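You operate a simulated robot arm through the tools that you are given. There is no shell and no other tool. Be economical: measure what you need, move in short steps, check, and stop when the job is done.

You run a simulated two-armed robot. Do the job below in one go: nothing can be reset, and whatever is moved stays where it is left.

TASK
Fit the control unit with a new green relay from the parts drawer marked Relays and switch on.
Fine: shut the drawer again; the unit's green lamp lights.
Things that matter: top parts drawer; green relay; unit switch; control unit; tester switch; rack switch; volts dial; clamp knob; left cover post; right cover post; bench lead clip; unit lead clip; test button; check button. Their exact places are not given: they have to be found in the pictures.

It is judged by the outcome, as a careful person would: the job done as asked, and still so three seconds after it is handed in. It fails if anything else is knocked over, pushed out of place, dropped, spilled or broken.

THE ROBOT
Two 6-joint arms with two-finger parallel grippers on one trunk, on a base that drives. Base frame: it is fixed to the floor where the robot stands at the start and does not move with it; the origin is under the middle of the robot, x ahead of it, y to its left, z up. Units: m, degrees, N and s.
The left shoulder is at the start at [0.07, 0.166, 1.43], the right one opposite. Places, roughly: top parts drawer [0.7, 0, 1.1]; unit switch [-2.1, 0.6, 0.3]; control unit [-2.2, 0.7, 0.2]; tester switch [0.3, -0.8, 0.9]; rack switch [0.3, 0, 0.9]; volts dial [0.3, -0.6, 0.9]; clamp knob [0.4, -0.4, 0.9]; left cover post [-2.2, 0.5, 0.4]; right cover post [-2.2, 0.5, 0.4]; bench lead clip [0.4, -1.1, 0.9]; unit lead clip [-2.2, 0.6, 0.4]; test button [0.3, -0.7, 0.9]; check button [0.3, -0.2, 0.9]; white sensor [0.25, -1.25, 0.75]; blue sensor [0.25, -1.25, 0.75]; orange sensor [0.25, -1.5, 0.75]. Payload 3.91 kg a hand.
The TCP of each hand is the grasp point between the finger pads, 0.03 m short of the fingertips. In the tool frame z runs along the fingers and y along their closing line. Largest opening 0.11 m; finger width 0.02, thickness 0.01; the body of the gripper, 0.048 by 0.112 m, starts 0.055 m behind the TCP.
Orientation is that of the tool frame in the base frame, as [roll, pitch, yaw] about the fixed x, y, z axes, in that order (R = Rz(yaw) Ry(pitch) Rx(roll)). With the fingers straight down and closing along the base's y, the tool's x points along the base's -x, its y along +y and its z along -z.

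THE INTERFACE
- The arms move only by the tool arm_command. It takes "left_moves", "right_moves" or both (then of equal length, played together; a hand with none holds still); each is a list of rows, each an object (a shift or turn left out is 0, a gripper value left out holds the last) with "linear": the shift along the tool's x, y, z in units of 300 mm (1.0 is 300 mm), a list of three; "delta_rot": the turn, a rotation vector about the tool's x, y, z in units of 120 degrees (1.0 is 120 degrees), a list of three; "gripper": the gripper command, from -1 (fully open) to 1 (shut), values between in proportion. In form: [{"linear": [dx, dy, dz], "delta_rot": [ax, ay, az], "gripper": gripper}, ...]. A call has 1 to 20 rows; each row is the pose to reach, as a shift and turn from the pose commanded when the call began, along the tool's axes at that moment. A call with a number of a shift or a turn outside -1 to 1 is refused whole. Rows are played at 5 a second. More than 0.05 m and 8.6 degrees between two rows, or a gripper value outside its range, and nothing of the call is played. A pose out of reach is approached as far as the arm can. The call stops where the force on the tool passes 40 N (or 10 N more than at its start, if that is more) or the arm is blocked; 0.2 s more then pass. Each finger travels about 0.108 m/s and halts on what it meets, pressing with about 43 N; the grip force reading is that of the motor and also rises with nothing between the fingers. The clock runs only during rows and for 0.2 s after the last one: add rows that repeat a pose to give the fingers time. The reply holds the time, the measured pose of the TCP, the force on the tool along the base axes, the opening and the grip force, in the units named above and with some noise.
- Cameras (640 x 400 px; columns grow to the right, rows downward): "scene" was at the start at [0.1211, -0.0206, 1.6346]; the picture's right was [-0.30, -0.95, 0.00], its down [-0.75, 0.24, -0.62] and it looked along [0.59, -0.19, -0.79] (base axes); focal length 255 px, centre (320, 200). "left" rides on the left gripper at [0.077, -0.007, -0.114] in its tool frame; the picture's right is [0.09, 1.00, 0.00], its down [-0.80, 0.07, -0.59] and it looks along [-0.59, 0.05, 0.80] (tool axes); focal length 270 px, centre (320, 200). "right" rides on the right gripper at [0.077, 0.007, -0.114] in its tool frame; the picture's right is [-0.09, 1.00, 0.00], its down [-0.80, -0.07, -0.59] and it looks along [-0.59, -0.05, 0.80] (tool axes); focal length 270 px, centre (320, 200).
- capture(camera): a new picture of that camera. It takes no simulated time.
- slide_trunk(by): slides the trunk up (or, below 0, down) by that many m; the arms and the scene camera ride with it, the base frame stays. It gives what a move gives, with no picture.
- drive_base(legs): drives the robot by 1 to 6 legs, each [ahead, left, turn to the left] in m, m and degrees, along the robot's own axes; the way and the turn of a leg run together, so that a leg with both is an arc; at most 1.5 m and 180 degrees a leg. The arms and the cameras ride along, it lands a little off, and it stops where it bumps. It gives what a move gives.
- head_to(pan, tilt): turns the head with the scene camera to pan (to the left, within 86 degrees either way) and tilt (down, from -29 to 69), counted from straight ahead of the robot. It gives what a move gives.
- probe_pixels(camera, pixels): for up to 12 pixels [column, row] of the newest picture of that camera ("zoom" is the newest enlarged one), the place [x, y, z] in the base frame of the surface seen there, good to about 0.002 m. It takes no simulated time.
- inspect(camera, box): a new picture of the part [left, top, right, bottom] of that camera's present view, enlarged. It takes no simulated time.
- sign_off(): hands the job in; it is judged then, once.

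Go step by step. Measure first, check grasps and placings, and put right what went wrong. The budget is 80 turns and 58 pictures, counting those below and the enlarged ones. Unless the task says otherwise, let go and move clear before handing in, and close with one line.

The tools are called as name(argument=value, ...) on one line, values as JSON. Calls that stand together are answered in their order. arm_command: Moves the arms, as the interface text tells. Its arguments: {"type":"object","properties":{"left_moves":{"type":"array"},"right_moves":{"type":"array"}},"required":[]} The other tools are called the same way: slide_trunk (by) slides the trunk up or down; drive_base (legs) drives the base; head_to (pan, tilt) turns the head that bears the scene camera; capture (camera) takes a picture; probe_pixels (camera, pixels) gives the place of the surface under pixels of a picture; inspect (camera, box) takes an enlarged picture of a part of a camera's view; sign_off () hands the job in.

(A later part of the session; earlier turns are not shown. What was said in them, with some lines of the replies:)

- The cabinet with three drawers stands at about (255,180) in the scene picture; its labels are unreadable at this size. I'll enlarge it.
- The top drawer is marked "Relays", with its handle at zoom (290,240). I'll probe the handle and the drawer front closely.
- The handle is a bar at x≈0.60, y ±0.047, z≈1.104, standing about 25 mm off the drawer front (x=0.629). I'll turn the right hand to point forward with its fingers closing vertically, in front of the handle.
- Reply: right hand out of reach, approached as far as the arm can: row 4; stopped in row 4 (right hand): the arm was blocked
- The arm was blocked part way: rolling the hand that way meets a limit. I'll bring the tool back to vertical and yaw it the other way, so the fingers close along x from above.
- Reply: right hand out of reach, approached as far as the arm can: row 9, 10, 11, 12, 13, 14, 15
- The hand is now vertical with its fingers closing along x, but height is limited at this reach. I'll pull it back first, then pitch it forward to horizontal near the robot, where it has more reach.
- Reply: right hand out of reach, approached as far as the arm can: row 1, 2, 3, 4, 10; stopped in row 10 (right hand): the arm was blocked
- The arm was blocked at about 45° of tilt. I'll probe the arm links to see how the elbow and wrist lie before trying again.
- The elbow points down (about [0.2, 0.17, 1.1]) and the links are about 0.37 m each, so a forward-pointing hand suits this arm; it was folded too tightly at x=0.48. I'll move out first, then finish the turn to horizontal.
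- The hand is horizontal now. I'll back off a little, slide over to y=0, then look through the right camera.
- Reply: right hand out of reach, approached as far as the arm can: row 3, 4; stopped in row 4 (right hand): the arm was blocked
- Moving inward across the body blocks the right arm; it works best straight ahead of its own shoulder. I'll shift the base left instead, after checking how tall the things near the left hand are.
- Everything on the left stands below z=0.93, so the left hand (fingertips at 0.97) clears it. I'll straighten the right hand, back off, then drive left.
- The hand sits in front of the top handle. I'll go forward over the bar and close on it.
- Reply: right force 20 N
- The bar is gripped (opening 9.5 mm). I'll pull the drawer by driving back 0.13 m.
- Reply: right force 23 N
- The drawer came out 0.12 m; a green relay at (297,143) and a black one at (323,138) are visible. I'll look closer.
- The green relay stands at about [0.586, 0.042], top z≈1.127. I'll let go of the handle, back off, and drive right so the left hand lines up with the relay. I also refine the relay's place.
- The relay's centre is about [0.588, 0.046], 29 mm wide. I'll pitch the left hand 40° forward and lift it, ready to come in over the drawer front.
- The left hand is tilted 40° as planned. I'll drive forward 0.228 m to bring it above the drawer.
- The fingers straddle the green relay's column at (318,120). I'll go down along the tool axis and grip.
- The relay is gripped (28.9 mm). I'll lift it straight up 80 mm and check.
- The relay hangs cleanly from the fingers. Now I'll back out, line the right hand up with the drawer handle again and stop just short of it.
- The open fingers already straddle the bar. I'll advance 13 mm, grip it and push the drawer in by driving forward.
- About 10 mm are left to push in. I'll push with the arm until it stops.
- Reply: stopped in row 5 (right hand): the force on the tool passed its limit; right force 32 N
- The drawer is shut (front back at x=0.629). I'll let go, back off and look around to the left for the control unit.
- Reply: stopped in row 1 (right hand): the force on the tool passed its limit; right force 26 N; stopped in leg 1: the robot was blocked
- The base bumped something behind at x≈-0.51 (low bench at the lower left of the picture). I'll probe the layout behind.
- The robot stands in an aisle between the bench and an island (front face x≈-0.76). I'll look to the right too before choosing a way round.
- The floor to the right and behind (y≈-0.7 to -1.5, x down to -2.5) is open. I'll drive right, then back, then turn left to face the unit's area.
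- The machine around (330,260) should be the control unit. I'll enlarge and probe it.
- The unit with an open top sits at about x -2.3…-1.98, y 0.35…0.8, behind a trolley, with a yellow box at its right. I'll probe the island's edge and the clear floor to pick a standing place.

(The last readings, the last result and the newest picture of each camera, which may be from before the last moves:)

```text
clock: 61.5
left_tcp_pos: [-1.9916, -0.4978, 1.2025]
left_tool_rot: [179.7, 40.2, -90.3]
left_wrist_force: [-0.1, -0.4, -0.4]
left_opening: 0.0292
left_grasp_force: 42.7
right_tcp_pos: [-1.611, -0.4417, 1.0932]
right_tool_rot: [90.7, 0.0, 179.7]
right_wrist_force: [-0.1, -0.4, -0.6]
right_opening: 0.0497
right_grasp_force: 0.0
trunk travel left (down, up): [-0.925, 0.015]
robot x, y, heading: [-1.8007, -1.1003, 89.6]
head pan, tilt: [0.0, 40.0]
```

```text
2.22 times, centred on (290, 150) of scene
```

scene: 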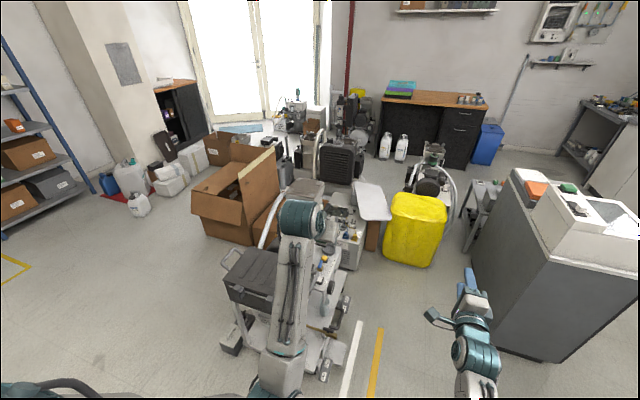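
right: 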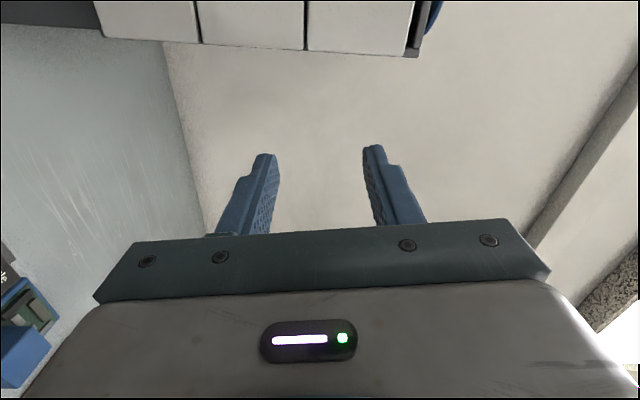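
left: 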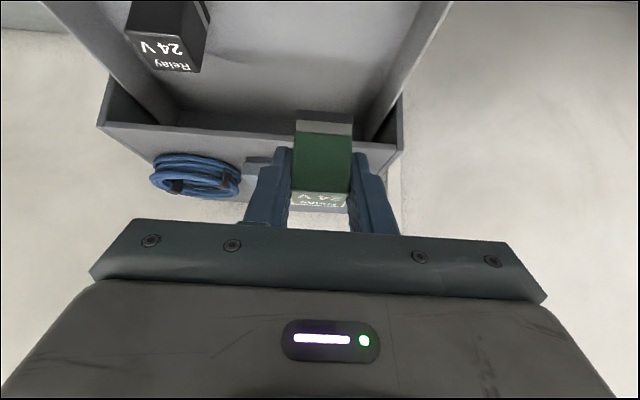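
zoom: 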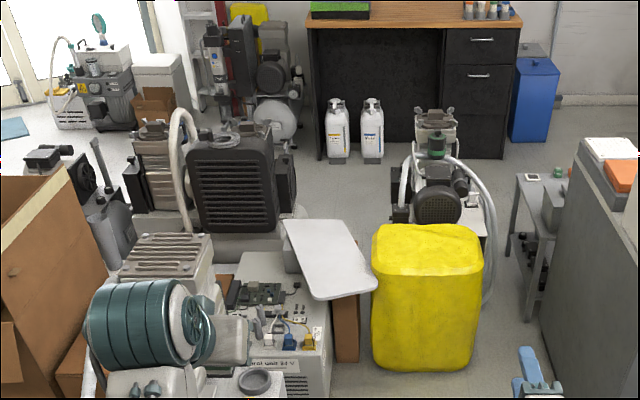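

There's clear floor between x -1.95 and -1.15 up to y≈0.45. I'll drive there and face the unit from its front right.

drive_base(legs=[[0, -0.2, 0], [1.0, 0, 0], [0, 0, 30]])

head_to(pan=0, tilt=55)

capture(camera="scene")

```text
clock: 69.3
left_tcp_pos: [-2.0572, 0.3215, 1.2016]
left_tool_rot: [179.5, 40.1, -60.7]
left_wrist_force: [-0.8, -0.1, -0.6]
left_opening: 0.0289
left_grasp_force: 43.4
right_tcp_pos: [-1.7508, 0.557, 1.0925]
right_tool_rot: [90.7, 0.1, -150.7]
right_wrist_force: [0.0, -0.5, 0.0]
right_opening: 0.0493
right_grasp_force: 0.1
trunk travel left (down, up): [-0.925, 0.015]
robot x, y, heading: [-1.5901, -0.1053, 119.5]
head pan, tilt: [0.0, 40.0]
```

```text
clock: 70.1
left_tcp_pos: [-2.0563, 0.3198, 1.2036]
left_tool_rot: [179.8, 40.0, -60.8]
left_wrist_force: [0.1, 0.8, -0.3]
left_opening: 0.0287
left_grasp_force: 43.1
right_tcp_pos: [-1.7515, 0.556, 1.0928]
right_tool_rot: [90.9, 0.0, -150.8]
right_wrist_force: [-0.4, 0.4, 0.2]
right_opening: 0.0495
right_grasp_force: 0.1
trunk travel left (down, up): [-0.925, 0.015]
robot x, y, heading: [-1.5882, -0.1074, 119.2]
head pan, tilt: [0.0, 55.0]
```

```text
31 pictures are left
```

scene: 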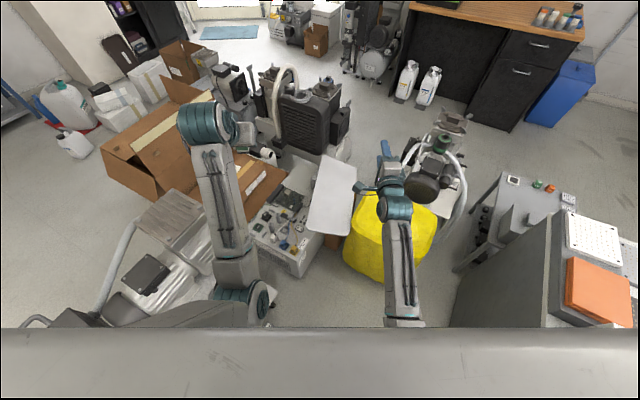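

The unit's open top is now in view around (285,220). I'll enlarge it.

inspect(camera="scene", box=[240, 160, 350, 285])

```text
3.20 times, centred on (295, 222) of scene
```

zoom: 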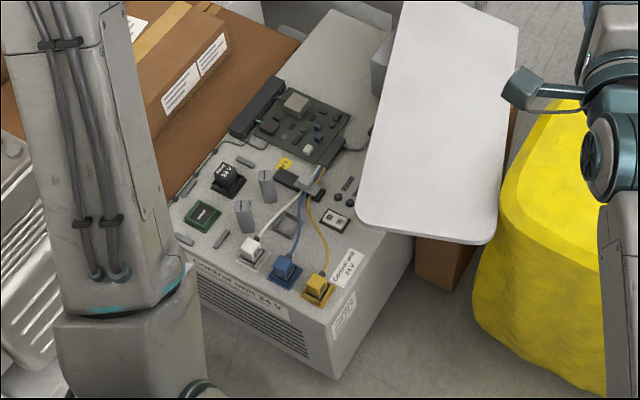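

The green socket at zoom (203,217) is empty, next to a black relay (228,178), and the rocker switch is at (333,220). I'll probe these.

probe_pixels(camera="zoom", pixels=[[203, 217], [185, 216], [205, 202], [220, 212], [203, 230], [228, 170], [333, 220], [325, 215], [341, 225], [245, 205], [267, 172], [300, 230]])

inspect(camera="scene", box=[262, 195, 322, 260])

```text
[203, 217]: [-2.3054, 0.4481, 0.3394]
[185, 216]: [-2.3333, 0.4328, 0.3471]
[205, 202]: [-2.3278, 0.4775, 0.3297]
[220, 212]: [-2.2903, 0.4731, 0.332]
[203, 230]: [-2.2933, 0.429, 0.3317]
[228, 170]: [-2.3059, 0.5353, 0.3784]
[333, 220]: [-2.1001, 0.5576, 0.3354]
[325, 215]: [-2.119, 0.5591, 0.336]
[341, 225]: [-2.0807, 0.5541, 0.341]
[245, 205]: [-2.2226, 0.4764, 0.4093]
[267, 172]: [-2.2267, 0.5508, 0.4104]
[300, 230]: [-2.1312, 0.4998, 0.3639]
```

```text
6.15 times, centred on (292, 228) of scene
```

zoom: 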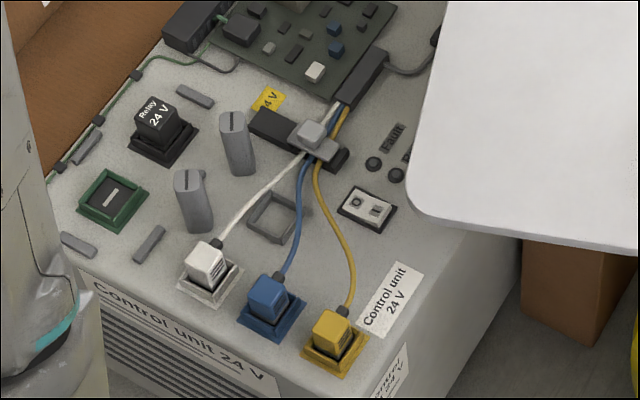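

The unit's lettering reads from its +x side, so the relay's text should face +x like the black one. I'll measure the socket corners, the switch and nearby plugs exactly.

probe_pixels(camera="zoom", pixels=[[79, 203], [108, 172], [145, 190], [112, 228], [110, 200], [103, 207], [118, 190], [352, 203], [376, 212], [205, 250], [140, 128], [165, 105]])

probe_pixels(camera="zoom", pixels=[[132, 147], [162, 165], [197, 132], [340, 207], [377, 231], [395, 207], [367, 188], [95, 285], [275, 390], [185, 175], [232, 117], [358, 345]])

arm_command(right_moves=[{"linear": [0, 0.12, -0.02]}, {"linear": [0, 0.24, -0.04]}, {"linear": [0, 0.36, -0.07]}, {"linear": [0, 0.48, -0.1]}, {"linear": [0, 0.6, -0.13]}, {"linear": [0, 0.72, -0.16]}, {"linear": [0, 0.84, -0.18]}, {"linear": [0, 0.84, -0.18]}])

```text
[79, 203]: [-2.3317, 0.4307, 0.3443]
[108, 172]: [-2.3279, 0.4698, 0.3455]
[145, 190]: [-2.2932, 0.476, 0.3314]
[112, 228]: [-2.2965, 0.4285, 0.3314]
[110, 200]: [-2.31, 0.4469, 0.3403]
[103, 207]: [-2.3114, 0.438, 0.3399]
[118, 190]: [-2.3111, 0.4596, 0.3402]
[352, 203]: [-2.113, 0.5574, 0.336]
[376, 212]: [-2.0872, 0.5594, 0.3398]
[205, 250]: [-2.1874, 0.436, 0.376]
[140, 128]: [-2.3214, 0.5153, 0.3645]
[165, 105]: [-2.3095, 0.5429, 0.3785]
```

```text
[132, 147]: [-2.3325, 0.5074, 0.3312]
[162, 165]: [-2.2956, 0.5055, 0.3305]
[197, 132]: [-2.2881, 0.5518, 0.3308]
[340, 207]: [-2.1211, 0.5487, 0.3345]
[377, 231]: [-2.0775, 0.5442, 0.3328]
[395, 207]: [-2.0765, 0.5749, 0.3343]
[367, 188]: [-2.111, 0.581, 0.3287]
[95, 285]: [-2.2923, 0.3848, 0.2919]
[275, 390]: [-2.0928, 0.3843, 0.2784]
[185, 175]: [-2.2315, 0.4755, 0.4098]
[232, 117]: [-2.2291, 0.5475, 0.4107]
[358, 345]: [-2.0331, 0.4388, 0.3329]
```

```text
clock: 71.9
left_tcp_pos: [-2.0557, 0.3207, 1.2027]
left_tool_rot: [179.7, 40.1, -60.8]
left_wrist_force: [-0.2, -0.2, -0.1]
left_opening: 0.0288
left_grasp_force: 43.1
right_tcp_pos: [-1.7152, 0.5154, 1.3319]
right_tool_rot: [92.0, 2.9, -151.6]
right_wrist_force: [0.2, -0.3, -0.4]
right_opening: 0.0494
right_grasp_force: 0.2
trunk travel left (down, up): [-0.925, 0.015]
robot x, y, heading: [-1.5946, -0.1064, 119.4]
head pan, tilt: [0.0, 55.0]
```

The unit is square to the base axes. The socket centre is [-2.311, 0.449] with its rim at z=0.345, and the left post at [-2.229, 0.476] is 0.41 tall, so I'll set the relay in carefully and press it later from above. First I'll drive closer and lower the trunk.

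drive_base(legs=[[0.153, -0.034, 0]])

slide_trunk(by=-0.54)

capture(camera="left")

capture(camera="scene")

```text
clock: 73.3
left_tcp_pos: [-2.1019, 0.4686, 1.2042]
left_tool_rot: [179.6, 40.2, -60.7]
left_wrist_force: [-0.3, -0.5, 0.1]
left_opening: 0.029
left_grasp_force: 42.8
right_tcp_pos: [-1.7609, 0.6665, 1.3389]
right_tool_rot: [91.3, 2.8, -151.4]
right_wrist_force: [0.1, -0.1, 0.1]
right_opening: 0.0496
right_grasp_force: 0.1
trunk travel left (down, up): [-0.925, 0.015]
robot x, y, heading: [-1.6351, 0.0426, 119.7]
head pan, tilt: [0.0, 55.0]
```

```text
refused: -0.54 is not a number from -0.4 to 0.4
```

```text
28 pictures are left
```

left: 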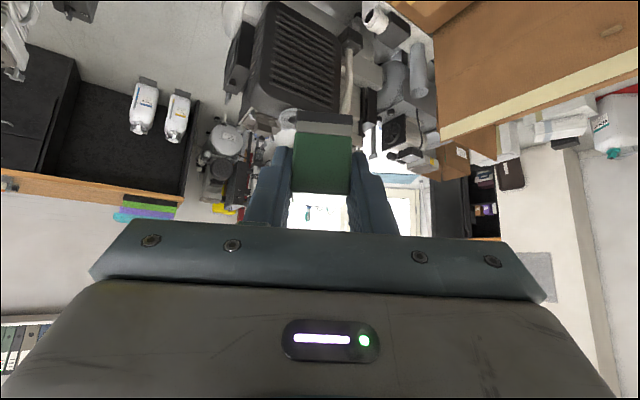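

```text
27 pictures are left
```

scene: 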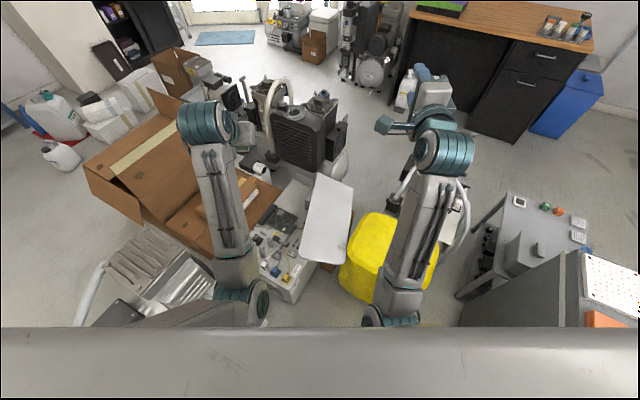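

The position is good. I'll lower the trunk in two steps.

slide_trunk(by=-0.35)

slide_trunk(by=-0.19)

capture(camera="scene")

```text
clock: 76.7
left_tcp_pos: [-2.103, 0.4717, 0.8519]
left_tool_rot: [179.7, 40.1, -60.7]
left_wrist_force: [0.2, -1.4, -1.2]
left_opening: 0.0289
left_grasp_force: 42.8
right_tcp_pos: [-1.7619, 0.6691, 0.9872]
right_tool_rot: [91.4, 3.1, -151.5]
right_wrist_force: [-0.3, 0.8, -0.2]
right_opening: 0.0495
right_grasp_force: 0.1
trunk travel left (down, up): [-0.575, 0.365]
robot x, y, heading: [-1.6354, 0.0423, 119.3]
head pan, tilt: [0.0, 55.0]
```

```text
clock: 78.8
left_tcp_pos: [-2.103, 0.4713, 0.6624]
left_tool_rot: [179.7, 40.1, -60.7]
left_wrist_force: [0.1, -0.5, -0.2]
left_opening: 0.029
left_grasp_force: 42.7
right_tcp_pos: [-1.761, 0.6692, 0.7967]
right_tool_rot: [91.4, 3.1, -151.5]
right_wrist_force: [1.0, -0.1, 0.2]
right_opening: 0.0495
right_grasp_force: 0.0
trunk travel left (down, up): [-0.385, 0.555]
robot x, y, heading: [-1.6399, 0.0441, 119.6]
head pan, tilt: [0.0, 55.0]
```

```text
26 pictures are left
```

scene: 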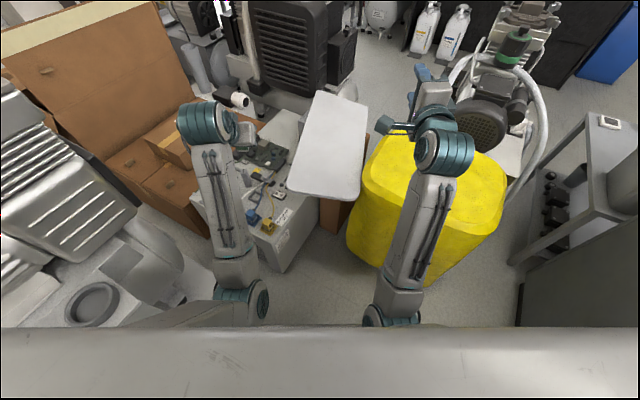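

Next I yaw the left hand so it points along -x over the socket, staying high.

arm_command(left_moves=[{"linear": [0.007, 0.078, 0.06], "delta_rot": [-0.0406, 0, -0.0484]}, {"linear": [0.014, 0.155, 0.119], "delta_rot": [-0.0813, 0, -0.0968]}, {"linear": [0.021, 0.233, 0.179], "delta_rot": [-0.1219, 0, -0.1451]}, {"linear": [0.028, 0.31, 0.238], "delta_rot": [-0.1625, 0, -0.1935]}, {"linear": [0.034, 0.388, 0.298], "delta_rot": [-0.203, 0, -0.2419]}, {"linear": [0.041, 0.465, 0.357], "delta_rot": [-0.2438, 0, -0.2903]}, {"linear": [0.048, 0.543, 0.417], "delta_rot": [-0.2844, 0, -0.3386]}, {"linear": [0.055, 0.62, 0.476], "delta_rot": [-0.325, 0, -0.387]}, {"linear": [0.055, 0.62, 0.476], "delta_rot": [-0.325, 0, -0.387]}])

capture(camera="left")

capture(camera="scene")

```text
clock: 80.8
left_tcp_pos: [-2.3036, 0.4485, 0.5444]
left_tool_rot: [179.9, 40.3, 0.3]
left_wrist_force: [-0.4, 0.4, -1.1]
left_opening: 0.0288
left_grasp_force: 42.9
right_tcp_pos: [-1.7614, 0.669, 0.7982]
right_tool_rot: [91.3, 3.1, -151.5]
right_wrist_force: [0.8, 0.0, 0.7]
right_opening: 0.0491
right_grasp_force: 0.1
trunk travel left (down, up): [-0.385, 0.555]
robot x, y, heading: [-1.6348, 0.0446, 119.5]
head pan, tilt: [0.0, 55.0]
```

```text
25 pictures are left
```

left: 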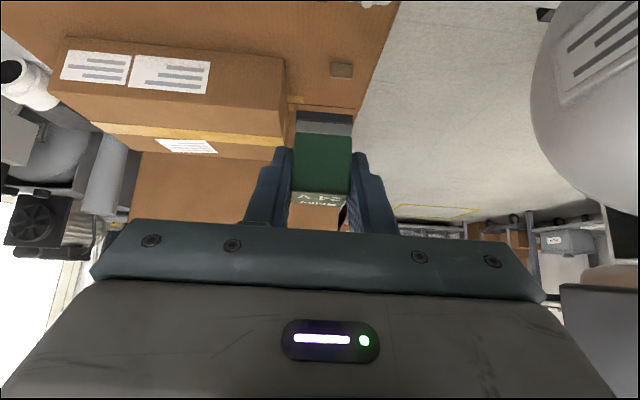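

```text
24 pictures are left
```

scene: 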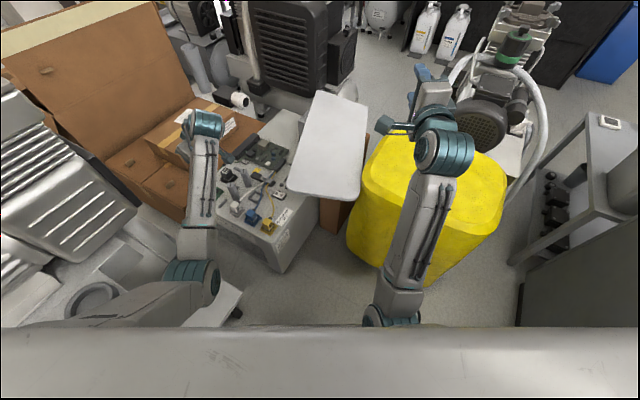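

The hand is above the socket. I'll check how high the cardboard ahead of the fingers is, and the relay's lower edges.

probe_pixels(camera="left", pixels=[[180, 70], [220, 115], [340, 40], [290, 105], [200, 190], [300, 115], [350, 118], [302, 135], [350, 135], [325, 114], [325, 160], [325, 195]])

inspect(camera="scene", box=[160, 90, 310, 260])

```text
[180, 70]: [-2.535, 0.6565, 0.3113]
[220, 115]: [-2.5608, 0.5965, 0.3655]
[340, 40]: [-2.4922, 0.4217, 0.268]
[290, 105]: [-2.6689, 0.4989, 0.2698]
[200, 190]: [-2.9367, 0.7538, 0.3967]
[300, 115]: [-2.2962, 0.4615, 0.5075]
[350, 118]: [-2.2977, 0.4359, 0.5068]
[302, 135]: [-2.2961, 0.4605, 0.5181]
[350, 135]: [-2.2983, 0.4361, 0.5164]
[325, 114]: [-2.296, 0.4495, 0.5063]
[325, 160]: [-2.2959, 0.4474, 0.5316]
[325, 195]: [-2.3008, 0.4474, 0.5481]
```

```text
2.35 times, centred on (235, 175) of scene
```

zoom: 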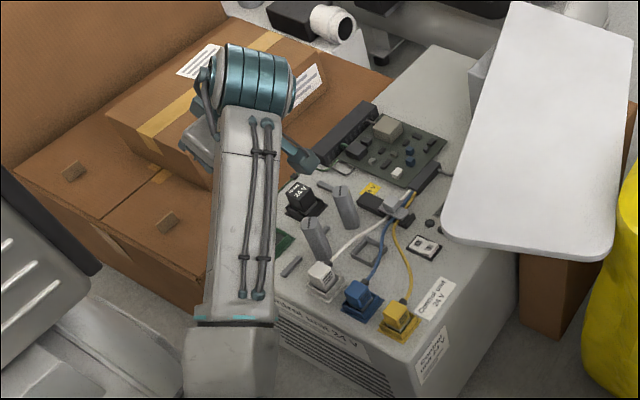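

The relay's centre measures [-2.311, 0.4485] — right over the socket. I'll lower it to just above the rim.

arm_command(left_moves=[{"linear": [0.066, 0, 0.079]}, {"linear": [0.132, 0, 0.157]}, {"linear": [0.198, 0, 0.236]}, {"linear": [0.264, 0, 0.314]}, {"linear": [0.33, -0.001, 0.393]}, {"linear": [0.33, -0.001, 0.393]}])

capture(camera="left")

inspect(camera="scene", box=[170, 100, 290, 230])

```text
clock: 82.2
left_tcp_pos: [-2.3068, 0.4473, 0.3897]
left_tool_rot: [179.9, 40.3, 0.2]
left_wrist_force: [0.9, 0.1, -0.2]
left_opening: 0.0292
left_grasp_force: 43.0
right_tcp_pos: [-1.7618, 0.6697, 0.7968]
right_tool_rot: [91.4, 3.0, -151.5]
right_wrist_force: [-0.1, -0.4, -0.1]
right_opening: 0.0498
right_grasp_force: 0.1
trunk travel left (down, up): [-0.385, 0.555]
robot x, y, heading: [-1.6391, 0.0402, 119.4]
head pan, tilt: [0.0, 55.0]
```

```text
22 pictures are left
```

left: 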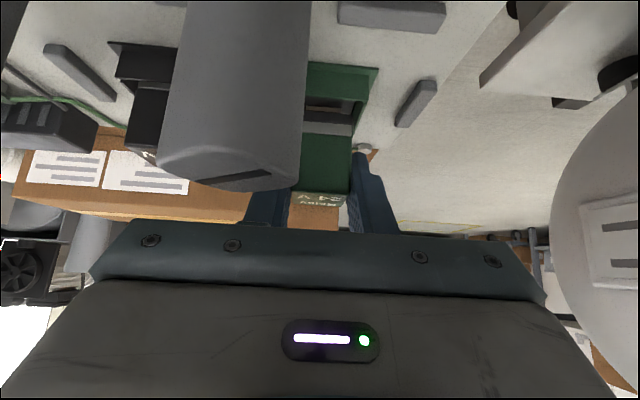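

```text
3.08 times, centred on (230, 165) of scene
```

zoom: 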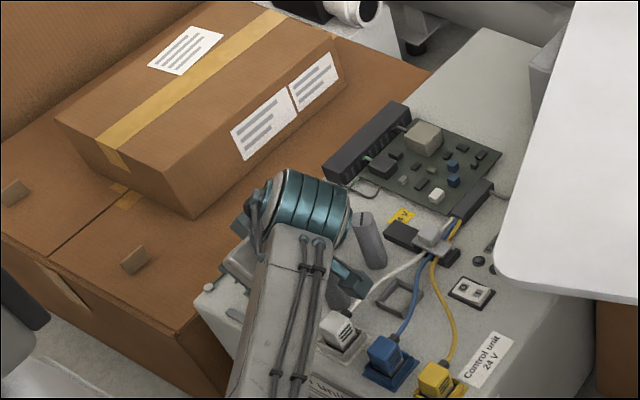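

The relay hovers just over the green socket (320,100). I'll measure the relay against the rim.

probe_pixels(camera="left", pixels=[[330, 150], [312, 170], [345, 170], [330, 128], [340, 67], [374, 72], [358, 100], [371, 90], [320, 105], [345, 75], [348, 160], [304, 130]])

inspect(camera="left", box=[270, 50, 400, 220])

```text
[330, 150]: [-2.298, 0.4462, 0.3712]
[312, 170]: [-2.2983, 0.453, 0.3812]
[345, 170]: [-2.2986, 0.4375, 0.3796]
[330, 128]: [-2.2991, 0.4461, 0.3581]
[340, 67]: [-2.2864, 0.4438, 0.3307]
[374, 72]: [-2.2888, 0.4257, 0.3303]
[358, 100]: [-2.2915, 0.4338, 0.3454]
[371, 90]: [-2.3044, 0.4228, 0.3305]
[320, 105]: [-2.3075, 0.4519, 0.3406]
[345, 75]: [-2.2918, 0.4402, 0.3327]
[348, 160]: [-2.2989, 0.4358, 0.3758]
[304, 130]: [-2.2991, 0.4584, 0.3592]
```

```text
2.35 times, centred on (335, 135) of left
```

zoom: 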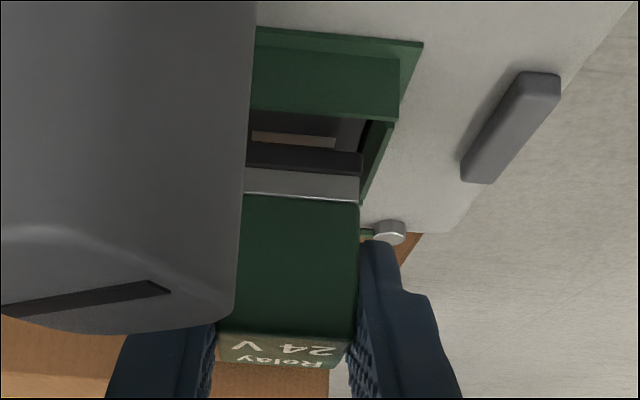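

probe_pixels(camera="zoom", pixels=[[330, 110], [330, 114], [330, 118], [380, 122], [388, 124], [395, 122], [370, 121], [270, 137], [330, 141], [300, 135], [385, 135], [300, 108]])

```text
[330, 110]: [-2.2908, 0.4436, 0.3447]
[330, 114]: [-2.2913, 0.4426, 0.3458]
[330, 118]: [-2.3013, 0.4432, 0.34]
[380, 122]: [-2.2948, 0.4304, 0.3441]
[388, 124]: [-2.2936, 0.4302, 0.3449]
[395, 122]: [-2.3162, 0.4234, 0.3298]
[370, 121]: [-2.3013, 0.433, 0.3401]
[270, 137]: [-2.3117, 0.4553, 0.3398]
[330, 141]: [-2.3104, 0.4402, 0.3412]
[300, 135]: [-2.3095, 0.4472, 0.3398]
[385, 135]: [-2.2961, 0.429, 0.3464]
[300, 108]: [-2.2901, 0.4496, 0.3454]
```

The relay needs +1.8 mm in x; y matches. I'll shift it and lower gently into the socket in small steps.

arm_command(left_moves=[{"linear": [0.0046, 0, -0.0039]}, {"linear": [0.0046, 0, -0.0039]}, {"linear": [0.011, 0, 0.0038]}, {"linear": [0.0174, 0, 0.0115]}, {"linear": [0.0239, 0, 0.0191]}, {"linear": [0.0239, 0, 0.0191]}])

inspect(camera="left", box=[270, 50, 400, 220])

probe_pixels(camera="zoom", pixels=[[300, 230], [300, 260], [300, 200], [300, 180], [340, 230]])

```text
clock: 83.6
left_tcp_pos: [-2.3034, 0.4489, 0.3798]
left_tool_rot: [179.9, 40.3, 0.1]
left_wrist_force: [0.0, -0.6, -0.6]
left_opening: 0.0291
left_grasp_force: 42.7
right_tcp_pos: [-1.7625, 0.6685, 0.7968]
right_tool_rot: [91.4, 3.1, -151.5]
right_wrist_force: [-0.2, 0.4, 0.1]
right_opening: 0.0493
right_grasp_force: 0.0
trunk travel left (down, up): [-0.385, 0.555]
robot x, y, heading: [-1.6376, 0.043, 119.2]
head pan, tilt: [0.0, 55.0]
```

```text
2.35 times, centred on (335, 135) of left
```

zoom: 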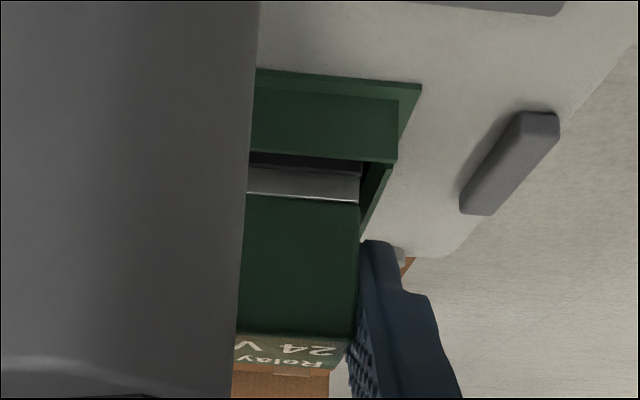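

```text
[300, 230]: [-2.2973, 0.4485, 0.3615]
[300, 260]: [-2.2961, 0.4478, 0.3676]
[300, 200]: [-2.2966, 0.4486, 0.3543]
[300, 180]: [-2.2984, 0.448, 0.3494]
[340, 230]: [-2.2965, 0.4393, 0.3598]
```

No contact force yet, and the relay is entering the frame. I'll lower 4 mm more in small steps.

arm_command(left_moves=[{"linear": [0.0032, 0, 0.0038]}, {"linear": [0.0064, 0, 0.0077]}, {"linear": [0.0086, 0, 0.0102]}, {"linear": [0.0086, 0, 0.0102]}])

inspect(camera="left", box=[200, 30, 440, 230])

```text
clock: 84.6
left_tcp_pos: [-2.3041, 0.4479, 0.3757]
left_tool_rot: [179.8, 40.2, 0.0]
left_wrist_force: [-0.1, 0.1, -3.0]
left_opening: 0.029
left_grasp_force: 42.8
right_tcp_pos: [-1.761, 0.6699, 0.7965]
right_tool_rot: [91.4, 3.1, -151.4]
right_wrist_force: [0.4, -0.4, 0.1]
right_opening: 0.0493
right_grasp_force: 0.0
trunk travel left (down, up): [-0.385, 0.555]
robot x, y, heading: [-1.6327, 0.0457, 119.3]
head pan, tilt: [0.0, 55.0]
```

```text
2.00 times, centred on (320, 130) of left
```

zoom: 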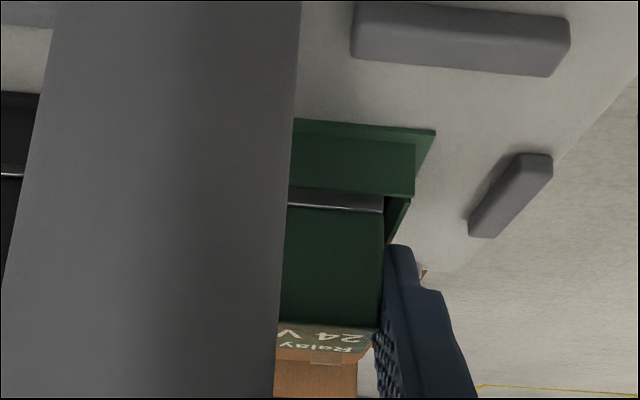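

A light -3 N: the relay sits in the frame. I'll open slightly and lift straight up, then look.

arm_command(left_moves=[{"gripper": 0.15}, {"gripper": 0.15}, {"gripper": 0.15}, {"linear": [-0.043, 0, -0.051]}, {"linear": [-0.107, 0, -0.128]}, {"linear": [-0.171, 0, -0.204]}, {"linear": [-0.257, 0, -0.306]}, {"linear": [-0.257, 0, -0.306]}])

capture(camera="left")

```text
clock: 86.4
left_tcp_pos: [-2.3031, 0.4477, 0.4954]
left_tool_rot: [180.0, 40.2, 0.0]
left_wrist_force: [0.5, -0.2, 0.1]
left_opening: 0.047
left_grasp_force: 0.0
right_tcp_pos: [-1.7607, 0.6686, 0.7958]
right_tool_rot: [91.3, 3.1, -151.5]
right_wrist_force: [-0.1, -0.3, -0.2]
right_opening: 0.0495
right_grasp_force: 0.1
trunk travel left (down, up): [-0.385, 0.555]
robot x, y, heading: [-1.6394, 0.0415, 119.3]
head pan, tilt: [0.0, 55.0]
```

```text
17 pictures are left
```

left: 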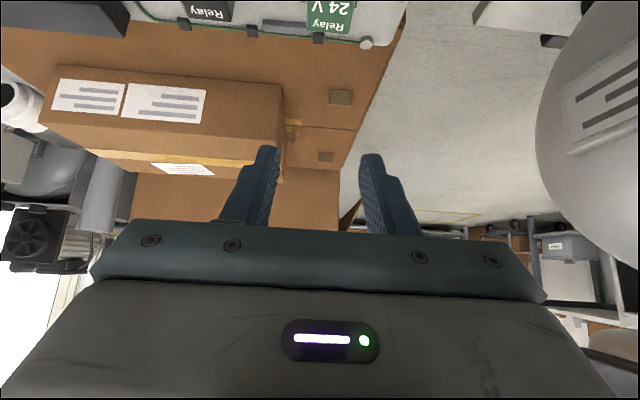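

Both relay tops stand side by side with the same lettering direction. I'll bring the tool to vertical above the green relay, fingers closed, and measure the tops.

probe_pixels(camera="left", pixels=[[330, 12], [318, 18], [207, 12], [345, 22]])

arm_command(left_moves=[{"linear": [-0.004, 0, 0.003], "delta_rot": [0, 0.0667, 0], "gripper": 1}, {"linear": [-0.008, 0, 0.007], "delta_rot": [0, 0.1333, 0]}, {"linear": [-0.012, 0, 0.01], "delta_rot": [0, 0.2, 0]}, {"linear": [-0.016, 0, 0.014], "delta_rot": [0, 0.2667, 0]}, {"linear": [-0.02, 0.0, 0.017], "delta_rot": [0, 0.335, 0]}, {"linear": [-0.02, 0.0, 0.017], "delta_rot": [0, 0.335, 0]}])

capture(camera="left")

```text
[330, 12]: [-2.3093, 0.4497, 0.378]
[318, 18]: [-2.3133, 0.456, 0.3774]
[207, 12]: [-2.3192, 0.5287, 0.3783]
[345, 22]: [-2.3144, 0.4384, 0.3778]
```

```text
clock: 87.8
left_tcp_pos: [-2.3109, 0.4484, 0.4965]
left_tool_rot: [179.9, 0.0, 0.2]
left_wrist_force: [0.1, 0.0, -0.8]
left_opening: 0.0
left_grasp_force: 37.5
right_tcp_pos: [-1.7627, 0.6703, 0.7969]
right_tool_rot: [91.4, 3.2, -151.6]
right_wrist_force: [-0.5, -0.6, 0.2]
right_opening: 0.0496
right_grasp_force: 0.0
trunk travel left (down, up): [-0.385, 0.555]
robot x, y, heading: [-1.6379, 0.0436, 119.5]
head pan, tilt: [0.0, 55.0]
```

```text
16 pictures are left
```

left: 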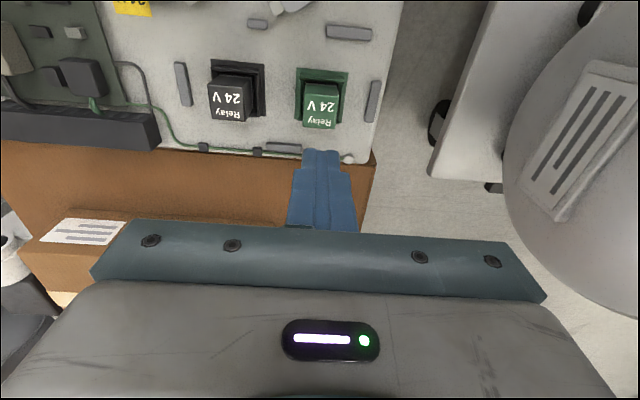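

The green relay's top (z 0.378) is level with the black one (0.378), so it's seated. I'll press it down lightly from above to make sure.

arm_command(left_moves=[{"linear": [0, 0, 0.12]}, {"linear": [0, 0, 0.22]}, {"linear": [0, 0, 0.275]}, {"linear": [0, 0, 0.29]}, {"linear": [0, 0, 0.3]}, {"linear": [0, 0, 0.31]}, {"linear": [0, 0, 0.32]}, {"linear": [0, 0, 0.33]}])

```text
clock: 89.6
left_tcp_pos: [-2.3104, 0.4494, 0.4052]
left_tool_rot: [-179.5, 0.6, 0.2]
left_wrist_force: [0.7, -2.6, 40.3]
left_opening: 0.0002
left_grasp_force: 37.7
right_tcp_pos: [-1.7582, 0.6666, 0.8014]
right_tool_rot: [91.1, 2.9, -151.4]
right_wrist_force: [1.0, -0.9, -0.3]
right_opening: 0.0495
right_grasp_force: 0.1
trunk travel left (down, up): [-0.385, 0.555]
robot x, y, heading: [-1.6366, 0.0446, 119.4]
head pan, tilt: [0.0, 55.0]
```

Pressed at 40 N and seated. I'll lift up and look at the switch and the lid near it.

arm_command(left_moves=[{"linear": [0, 0, -0.12]}, {"linear": [0, 0, -0.24]}, {"linear": [0, 0, -0.36]}, {"linear": [0, 0, -0.36]}])

inspect(camera="scene", box=[250, 150, 330, 225])

probe_pixels(camera="zoom", pixels=[[320, 200], [300, 190], [340, 210], [400, 200], [390, 150], [450, 60], [450, 240], [380, 240], [540, 280]])

```text
clock: 90.6
left_tcp_pos: [-2.3098, 0.4482, 0.506]
left_tool_rot: [179.9, 0.0, 0.2]
left_wrist_force: [0.0, 0.8, -0.7]
left_opening: 0.0
left_grasp_force: 37.5
right_tcp_pos: [-1.762, 0.6693, 0.7965]
right_tool_rot: [91.4, 3.1, -151.5]
right_wrist_force: [-0.5, 0.3, 0.8]
right_opening: 0.0495
right_grasp_force: 0.0
trunk travel left (down, up): [-0.385, 0.555]
robot x, y, heading: [-1.6377, 0.0449, 119.6]
head pan, tilt: [0.0, 55.0]
```

```text
5.33 times, centred on (290, 188) of scene
```

zoom: 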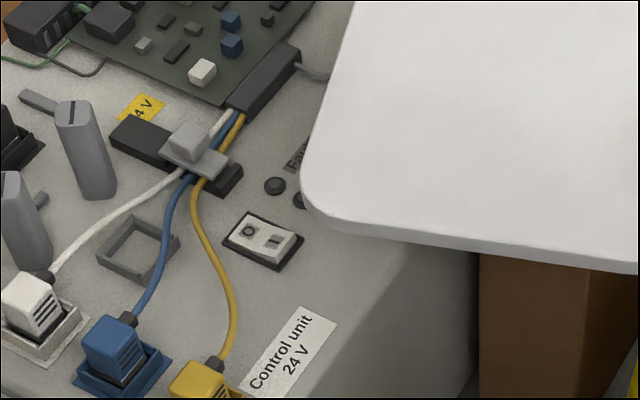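

```text
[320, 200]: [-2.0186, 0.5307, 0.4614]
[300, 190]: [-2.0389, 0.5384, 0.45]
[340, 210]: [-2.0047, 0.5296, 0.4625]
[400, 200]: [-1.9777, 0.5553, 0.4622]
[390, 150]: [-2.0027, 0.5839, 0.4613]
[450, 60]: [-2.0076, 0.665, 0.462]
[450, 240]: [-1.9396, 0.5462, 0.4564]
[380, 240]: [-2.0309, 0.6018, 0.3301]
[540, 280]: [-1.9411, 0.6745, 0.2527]
```

The "I" end of the rocker is the raised one, at about [-2.088, 0.559]; the lid's edge lies close by (x≥-2.04, z 0.46). I'll come in from the -y side, tilted 35°, to keep the hand and its camera clear of the lid.

arm_command(left_moves=[{"linear": [0.062, -0.026, 0.0], "delta_rot": [0.019, -0.019, 0.0603]}, {"linear": [0.123, -0.052, 0.0], "delta_rot": [0.0381, -0.0381, 0.1207]}, {"linear": [0.185, -0.078, 0.0], "delta_rot": [0.0571, -0.0571, 0.181]}, {"linear": [0.247, -0.104, 0.0], "delta_rot": [0.0762, -0.0762, 0.2413]}, {"linear": [0.308, -0.13, 0.0], "delta_rot": [0.0952, -0.0952, 0.3017]}, {"linear": [0.37, -0.157, 0.0], "delta_rot": [0.1143, -0.1143, 0.362]}, {"linear": [0.432, -0.183, 0.0], "delta_rot": [0.1333, -0.1333, 0.4223]}, {"linear": [0.493, -0.209, 0.01], "delta_rot": [0.1523, -0.1523, 0.4827]}, {"linear": [0.555, -0.235, 0.02], "delta_rot": [0.1714, -0.1714, 0.543]}, {"linear": [0.617, -0.261, 0.03], "delta_rot": [0.1904, -0.1904, 0.6033]}, {"linear": [0.678, -0.287, 0.05], "delta_rot": [0.2095, -0.2095, 0.6637]}, {"linear": [0.74, -0.313, 0.067], "delta_rot": [0.2285, -0.2285, 0.724]}, {"linear": [0.74, -0.313, 0.067], "delta_rot": [0.2285, -0.2285, 0.724]}])

capture(camera="left")

inspect(camera="scene", box=[210, 120, 350, 260])

```text
clock: 93.4
left_tcp_pos: [-2.0894, 0.5433, 0.4858]
left_tool_rot: [179.9, 35.0, -89.9]
left_wrist_force: [0.0, -0.6, 1.2]
left_opening: 0.0001
left_grasp_force: 37.4
right_tcp_pos: [-1.7616, 0.6694, 0.797]
right_tool_rot: [91.5, 3.1, -151.5]
right_wrist_force: [0.5, 0.4, -0.2]
right_opening: 0.0493
right_grasp_force: 0.0
trunk travel left (down, up): [-0.385, 0.555]
robot x, y, heading: [-1.6365, 0.0451, 119.6]
head pan, tilt: [0.0, 55.0]
```

```text
14 pictures are left
```

left: 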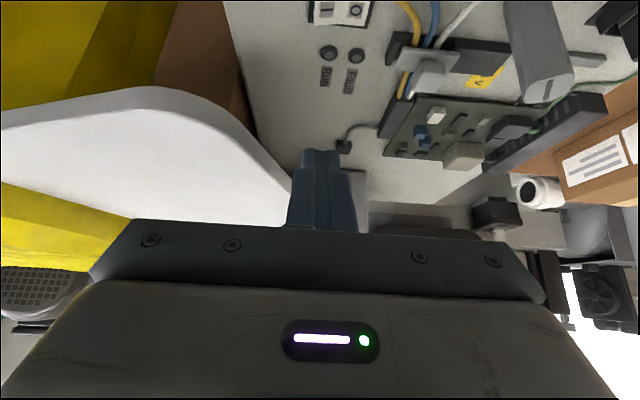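

```text
2.86 times, centred on (280, 190) of scene
```

zoom: 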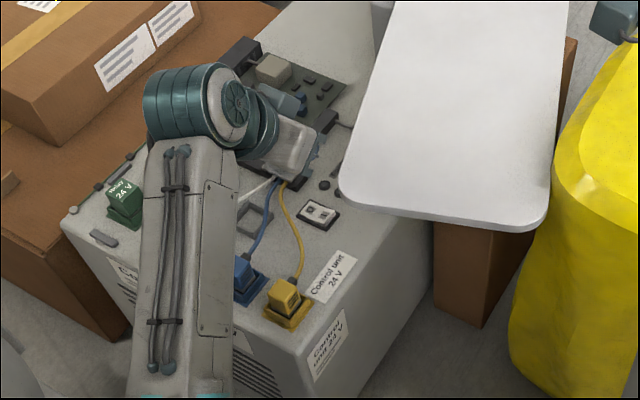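

The left view shows the lamps "Run" (329,52) and "Fault" (357,55), both dark, and the switch with I at (328,10) and O at (355,10). I'll measure these and the lid's edge.

probe_pixels(camera="left", pixels=[[327, 10], [333, 10], [355, 10], [280, 185], [262, 160], [235, 125], [200, 95], [150, 90], [100, 98], [329, 52], [357, 55]])

```text
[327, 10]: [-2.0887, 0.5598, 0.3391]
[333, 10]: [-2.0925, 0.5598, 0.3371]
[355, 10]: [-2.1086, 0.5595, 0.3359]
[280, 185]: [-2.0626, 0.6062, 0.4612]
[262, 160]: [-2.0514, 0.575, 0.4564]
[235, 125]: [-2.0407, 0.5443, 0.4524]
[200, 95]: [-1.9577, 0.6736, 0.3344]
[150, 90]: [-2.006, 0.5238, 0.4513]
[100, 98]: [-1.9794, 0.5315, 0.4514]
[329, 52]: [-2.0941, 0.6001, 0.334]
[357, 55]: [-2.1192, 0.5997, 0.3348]
```

The lid's edge slants in at the rear, so I'll back off in -y first and then come down along the tool axis onto the "I" end, stopping on force.

arm_command(left_moves=[{"linear": [0.107, -0.0147, -0.075]}, {"linear": [0.213, -0.0147, -0.149]}, {"linear": [0.213, -0.0147, -0.02]}, {"linear": [0.213, -0.0147, 0.1]}, {"linear": [0.213, -0.0147, 0.2]}, {"linear": [0.213, -0.0147, 0.27]}, {"linear": [0.213, -0.0147, 0.3]}, {"linear": [0.213, -0.0147, 0.315]}, {"linear": [0.213, -0.0147, 0.325]}, {"linear": [0.213, -0.0147, 0.335]}, {"linear": [0.213, -0.0147, 0.345]}, {"linear": [0.213, -0.0147, 0.35]}])

capture(camera="left")

```text
clock: 94.7
left_tcp_pos: [-2.0837, 0.5252, 0.3958]
left_tool_rot: [179.9, 34.8, -90.2]
left_wrist_force: [4.4, -15.7, 6.4]
left_opening: 0.0001
left_grasp_force: 37.6
right_tcp_pos: [-1.7621, 0.6687, 0.7963]
right_tool_rot: [91.5, 3.1, -151.3]
right_wrist_force: [-0.3, 0.0, -0.5]
right_opening: 0.0497
right_grasp_force: 0.0
trunk travel left (down, up): [-0.385, 0.555]
robot x, y, heading: [-1.6399, 0.0422, 119.6]
head pan, tilt: [0.0, 55.0]
stopped in row 6 (left hand): the force on the tool passed its limit (the readings are from after the stop); the commanded pose is now the measured one
```

```text
12 pictures are left
```

left: 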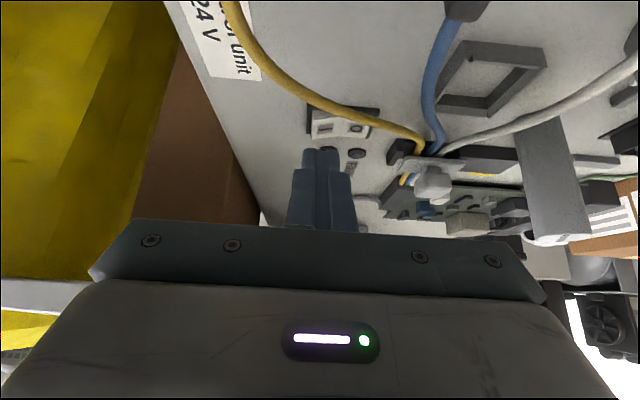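

The hand touched the lid (-15.7 N in y) before reaching the switch. I'll back off at once along the tool axis and check the lid and the lead clip's height.

probe_pixels(camera="left", pixels=[[432, 180], [420, 165], [450, 170], [395, 205], [405, 130], [330, 110], [325, 128], [355, 128], [470, 150], [545, 180], [440, 90], [350, 165]])

arm_command(left_moves=[{"linear": [0, 0, -0.1]}, {"linear": [0, 0, -0.2]}, {"linear": [0, 0, -0.3]}, {"linear": [0, 0, -0.4]}, {"linear": [0, 0, -0.4]}])

inspect(camera="scene", box=[250, 150, 330, 225])

probe_pixels(camera="zoom", pixels=[[320, 200], [300, 190], [340, 210], [400, 200], [390, 150], [450, 60], [450, 240], [270, 242], [250, 230], [205, 165], [185, 140]])

```text
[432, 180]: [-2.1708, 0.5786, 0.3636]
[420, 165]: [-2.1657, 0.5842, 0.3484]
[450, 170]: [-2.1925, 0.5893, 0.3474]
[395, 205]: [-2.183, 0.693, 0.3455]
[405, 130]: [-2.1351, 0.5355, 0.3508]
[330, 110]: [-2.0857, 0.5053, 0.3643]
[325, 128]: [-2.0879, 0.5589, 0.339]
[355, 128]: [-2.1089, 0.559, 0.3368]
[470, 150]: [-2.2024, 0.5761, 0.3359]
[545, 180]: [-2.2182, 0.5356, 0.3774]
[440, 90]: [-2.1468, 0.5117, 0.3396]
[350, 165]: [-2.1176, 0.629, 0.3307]
```

```text
clock: 95.9
left_tcp_pos: [-2.0839, 0.4565, 0.4942]
left_tool_rot: [179.9, 34.8, -90.2]
left_wrist_force: [0.5, 0.1, -0.3]
left_opening: 0.0
left_grasp_force: 37.0
right_tcp_pos: [-1.7626, 0.6689, 0.7962]
right_tool_rot: [91.4, 3.1, -151.4]
right_wrist_force: [0.1, -0.4, -0.1]
right_opening: 0.0495
right_grasp_force: 0.0
trunk travel left (down, up): [-0.385, 0.555]
robot x, y, heading: [-1.6344, 0.0453, 119.4]
head pan, tilt: [0.0, 55.0]
```

```text
5.33 times, centred on (290, 188) of scene
```

zoom: 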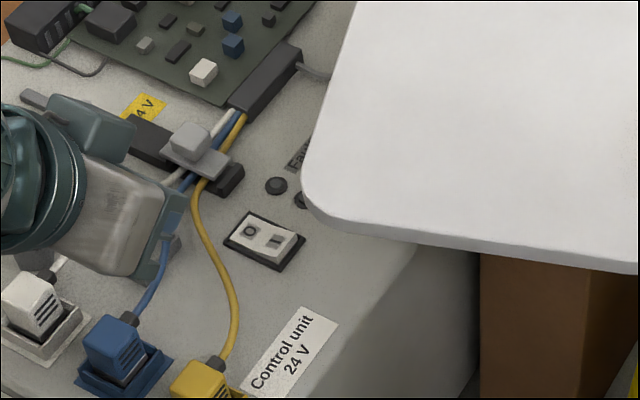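

```text
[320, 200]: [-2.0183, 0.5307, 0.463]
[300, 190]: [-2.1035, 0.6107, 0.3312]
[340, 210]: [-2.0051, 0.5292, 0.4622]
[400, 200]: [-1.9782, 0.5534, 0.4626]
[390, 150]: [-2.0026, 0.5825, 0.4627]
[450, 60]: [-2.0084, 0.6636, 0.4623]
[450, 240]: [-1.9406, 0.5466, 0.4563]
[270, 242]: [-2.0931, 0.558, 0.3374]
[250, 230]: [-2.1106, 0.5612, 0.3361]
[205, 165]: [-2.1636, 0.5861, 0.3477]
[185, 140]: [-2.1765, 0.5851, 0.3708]
```

The lid hasn't moved beyond about 1 mm. I'll re-aim from the unit's left (heading about 60°), which keeps the hand well away from the lid; the clip (z 0.37) and wires (z 0.364) stay below.

arm_command(left_moves=[{"linear": [-0.012, 0.037, 0.027], "delta_rot": [0.0357, 0, 0.0512]}, {"linear": [-0.025, 0.073, 0.053], "delta_rot": [0.0714, 0, 0.1025]}, {"linear": [-0.037, 0.11, 0.08], "delta_rot": [0.1071, 0, 0.1537]}, {"linear": [-0.049, 0.147, 0.107], "delta_rot": [0.1428, 0, 0.205]}, {"linear": [-0.049, 0.147, 0.107], "delta_rot": [0.1428, 0, 0.205]}])

capture(camera="left")

```text
clock: 97.1
left_tcp_pos: [-2.1242, 0.4875, 0.4776]
left_tool_rot: [-179.9, 34.8, -120.1]
left_wrist_force: [0.0, 0.2, 0.8]
left_opening: 0.0003
left_grasp_force: 37.8
right_tcp_pos: [-1.7598, 0.6702, 0.7953]
right_tool_rot: [91.4, 3.0, -151.5]
right_wrist_force: [-0.1, -0.5, 0.2]
right_opening: 0.0495
right_grasp_force: 0.1
trunk travel left (down, up): [-0.385, 0.555]
robot x, y, heading: [-1.6379, 0.042, 119.3]
head pan, tilt: [0.0, 55.0]
```

```text
10 pictures are left
```

left: 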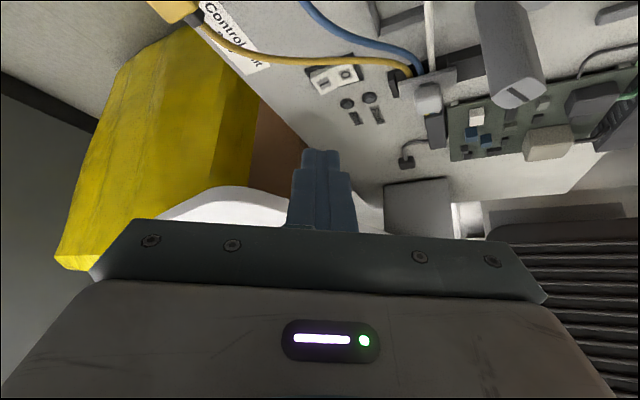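

The switch is visible at (335,78). I'll probe its two pads from this view to correct the aim.

inspect(camera="left", box=[290, 50, 400, 130])

probe_pixels(camera="left", pixels=[[322, 82], [326, 81], [346, 74], [334, 78], [312, 85]])

```text
5.00 times, centred on (345, 90) of left
```

zoom: 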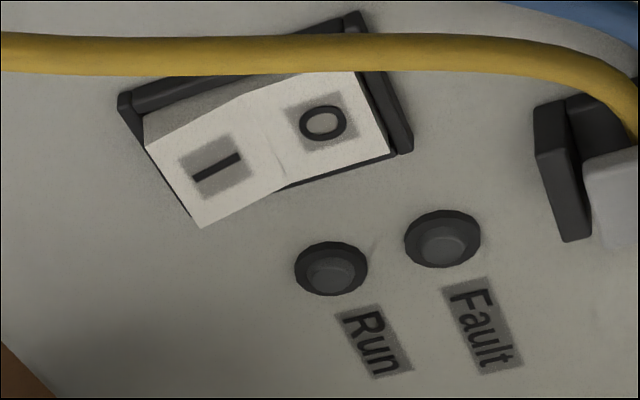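

```text
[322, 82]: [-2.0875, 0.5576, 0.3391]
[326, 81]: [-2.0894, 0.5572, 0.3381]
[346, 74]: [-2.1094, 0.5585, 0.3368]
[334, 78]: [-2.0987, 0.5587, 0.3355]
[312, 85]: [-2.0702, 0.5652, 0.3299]
```

The aim is within 3 mm of the "I" mark. I'll shift 3 mm and press down along the tool axis in fine steps.

arm_command(left_moves=[{"linear": [0.01, 0.002, 0.12]}, {"linear": [0.01, 0.002, 0.24]}, {"linear": [0.01, 0.002, 0.34]}, {"linear": [0.01, 0.002, 0.39]}, {"linear": [0.01, 0.002, 0.41]}, {"linear": [0.01, 0.002, 0.42]}, {"linear": [0.01, 0.002, 0.43]}, {"linear": [0.01, 0.002, 0.44]}, {"linear": [0.01, 0.002, 0.45]}, {"linear": [0.01, 0.002, 0.46]}, {"linear": [0.01, 0.002, 0.47]}])

inspect(camera="left", box=[240, 60, 440, 240])

```text
clock: 99.5
left_tcp_pos: [-2.0925, 0.5541, 0.3676]
left_tool_rot: [179.3, 35.2, -120.3]
left_wrist_force: [4.3, -11.4, 19.4]
left_opening: 0.0001
left_grasp_force: 37.9
right_tcp_pos: [-1.7618, 0.6657, 0.798]
right_tool_rot: [91.2, 3.0, -151.5]
right_wrist_force: [0.2, -1.0, 0.0]
right_opening: 0.0496
right_grasp_force: 0.0
trunk travel left (down, up): [-0.385, 0.555]
robot x, y, heading: [-1.6365, 0.0427, 119.5]
head pan, tilt: [0.0, 55.0]
stopped in row 11 (left hand): the force on the tool passed its limit (the readings are from after the stop); the commanded pose is now the measured one
```

```text
2.22 times, centred on (340, 150) of left
```

zoom: 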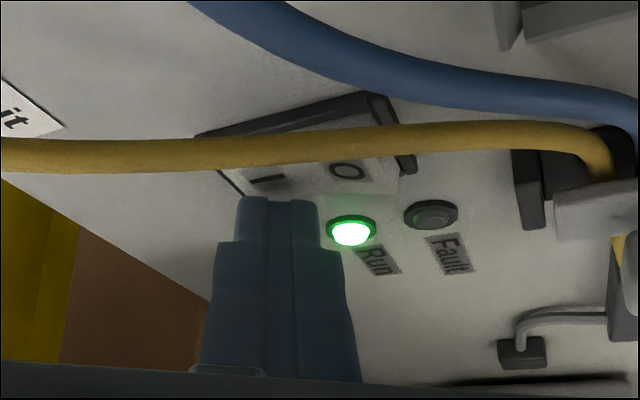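

The green "Run" lamp is lit and "Fault" is dark. I'll withdraw along the tool axis and check that it stays on.

arm_command(left_moves=[{"linear": [0, 0, -0.06]}, {"linear": [0, 0, -0.18]}, {"linear": [0, 0, -0.3]}, {"linear": [0, 0, -0.42]}, {"linear": [0, 0, -0.54]}, {"linear": [0, 0, -0.54]}])

inspect(camera="left", box=[200, 0, 460, 160])

capture(camera="scene")

```text
clock: 100.9
left_tcp_pos: [-2.1145, 0.4848, 0.4884]
left_tool_rot: [-178.8, 35.7, -120.1]
left_wrist_force: [1.3, 0.6, 0.2]
left_opening: 0.0
left_grasp_force: 37.8
right_tcp_pos: [-1.7553, 0.6726, 0.7913]
right_tool_rot: [91.7, 2.7, -151.4]
right_wrist_force: [0.7, -0.9, 0.5]
right_opening: 0.0498
right_grasp_force: 0.1
trunk travel left (down, up): [-0.385, 0.555]
robot x, y, heading: [-1.6352, 0.0427, 119.8]
head pan, tilt: [0.0, 55.0]
```

```text
2.46 times, centred on (330, 80) of left
```

zoom: 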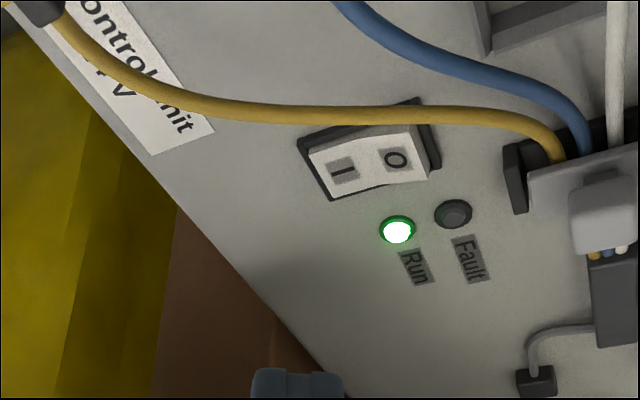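

```text
6 pictures are left
```

scene: 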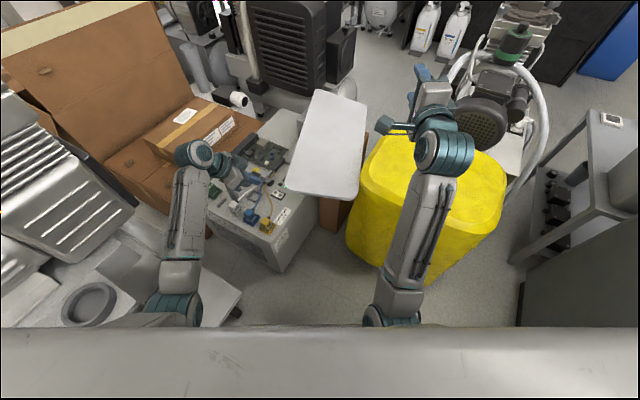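

The lamp stays green, the rocker is at I, and the lid and surroundings are in place. I'll raise the trunk to take the hands clear, then hand in.

slide_trunk(by=0.3)

capture(camera="left")

```text
clock: 103.9
left_tcp_pos: [-2.1383, 0.4728, 0.7953]
left_tool_rot: [179.6, 34.9, -120.1]
left_wrist_force: [0.2, 0.0, 0.5]
left_opening: 0.0003
left_grasp_force: 37.6
right_tcp_pos: [-1.762, 0.6677, 1.0972]
right_tool_rot: [91.5, 3.1, -151.5]
right_wrist_force: [0.6, -0.5, -0.1]
right_opening: 0.0496
right_grasp_force: 0.2
trunk travel left (down, up): [-0.685, 0.255]
robot x, y, heading: [-1.6339, 0.045, 119.4]
head pan, tilt: [0.0, 55.0]
```

```text
5 pictures are left
```

left: 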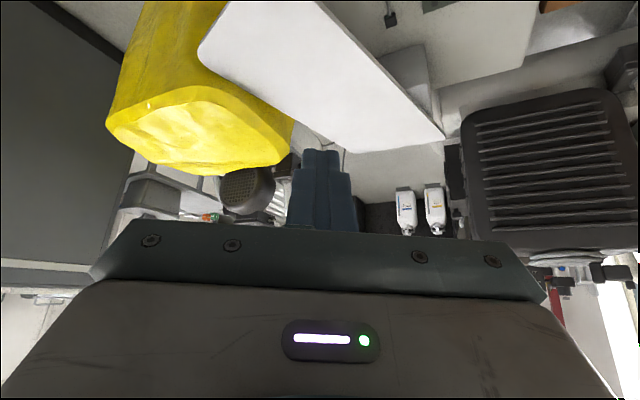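

The hands are clear and nothing else was disturbed, so I'm handing in.

sign_off()

```text
The job is handed in.
```

The green relay from the Relays drawer is fitted in the control unit, the drawer is shut, and the unit is switched on with its green Run lamp lit. On the first try at the switch the hand touched the unit's open lid, which moved about 1 mm at most.
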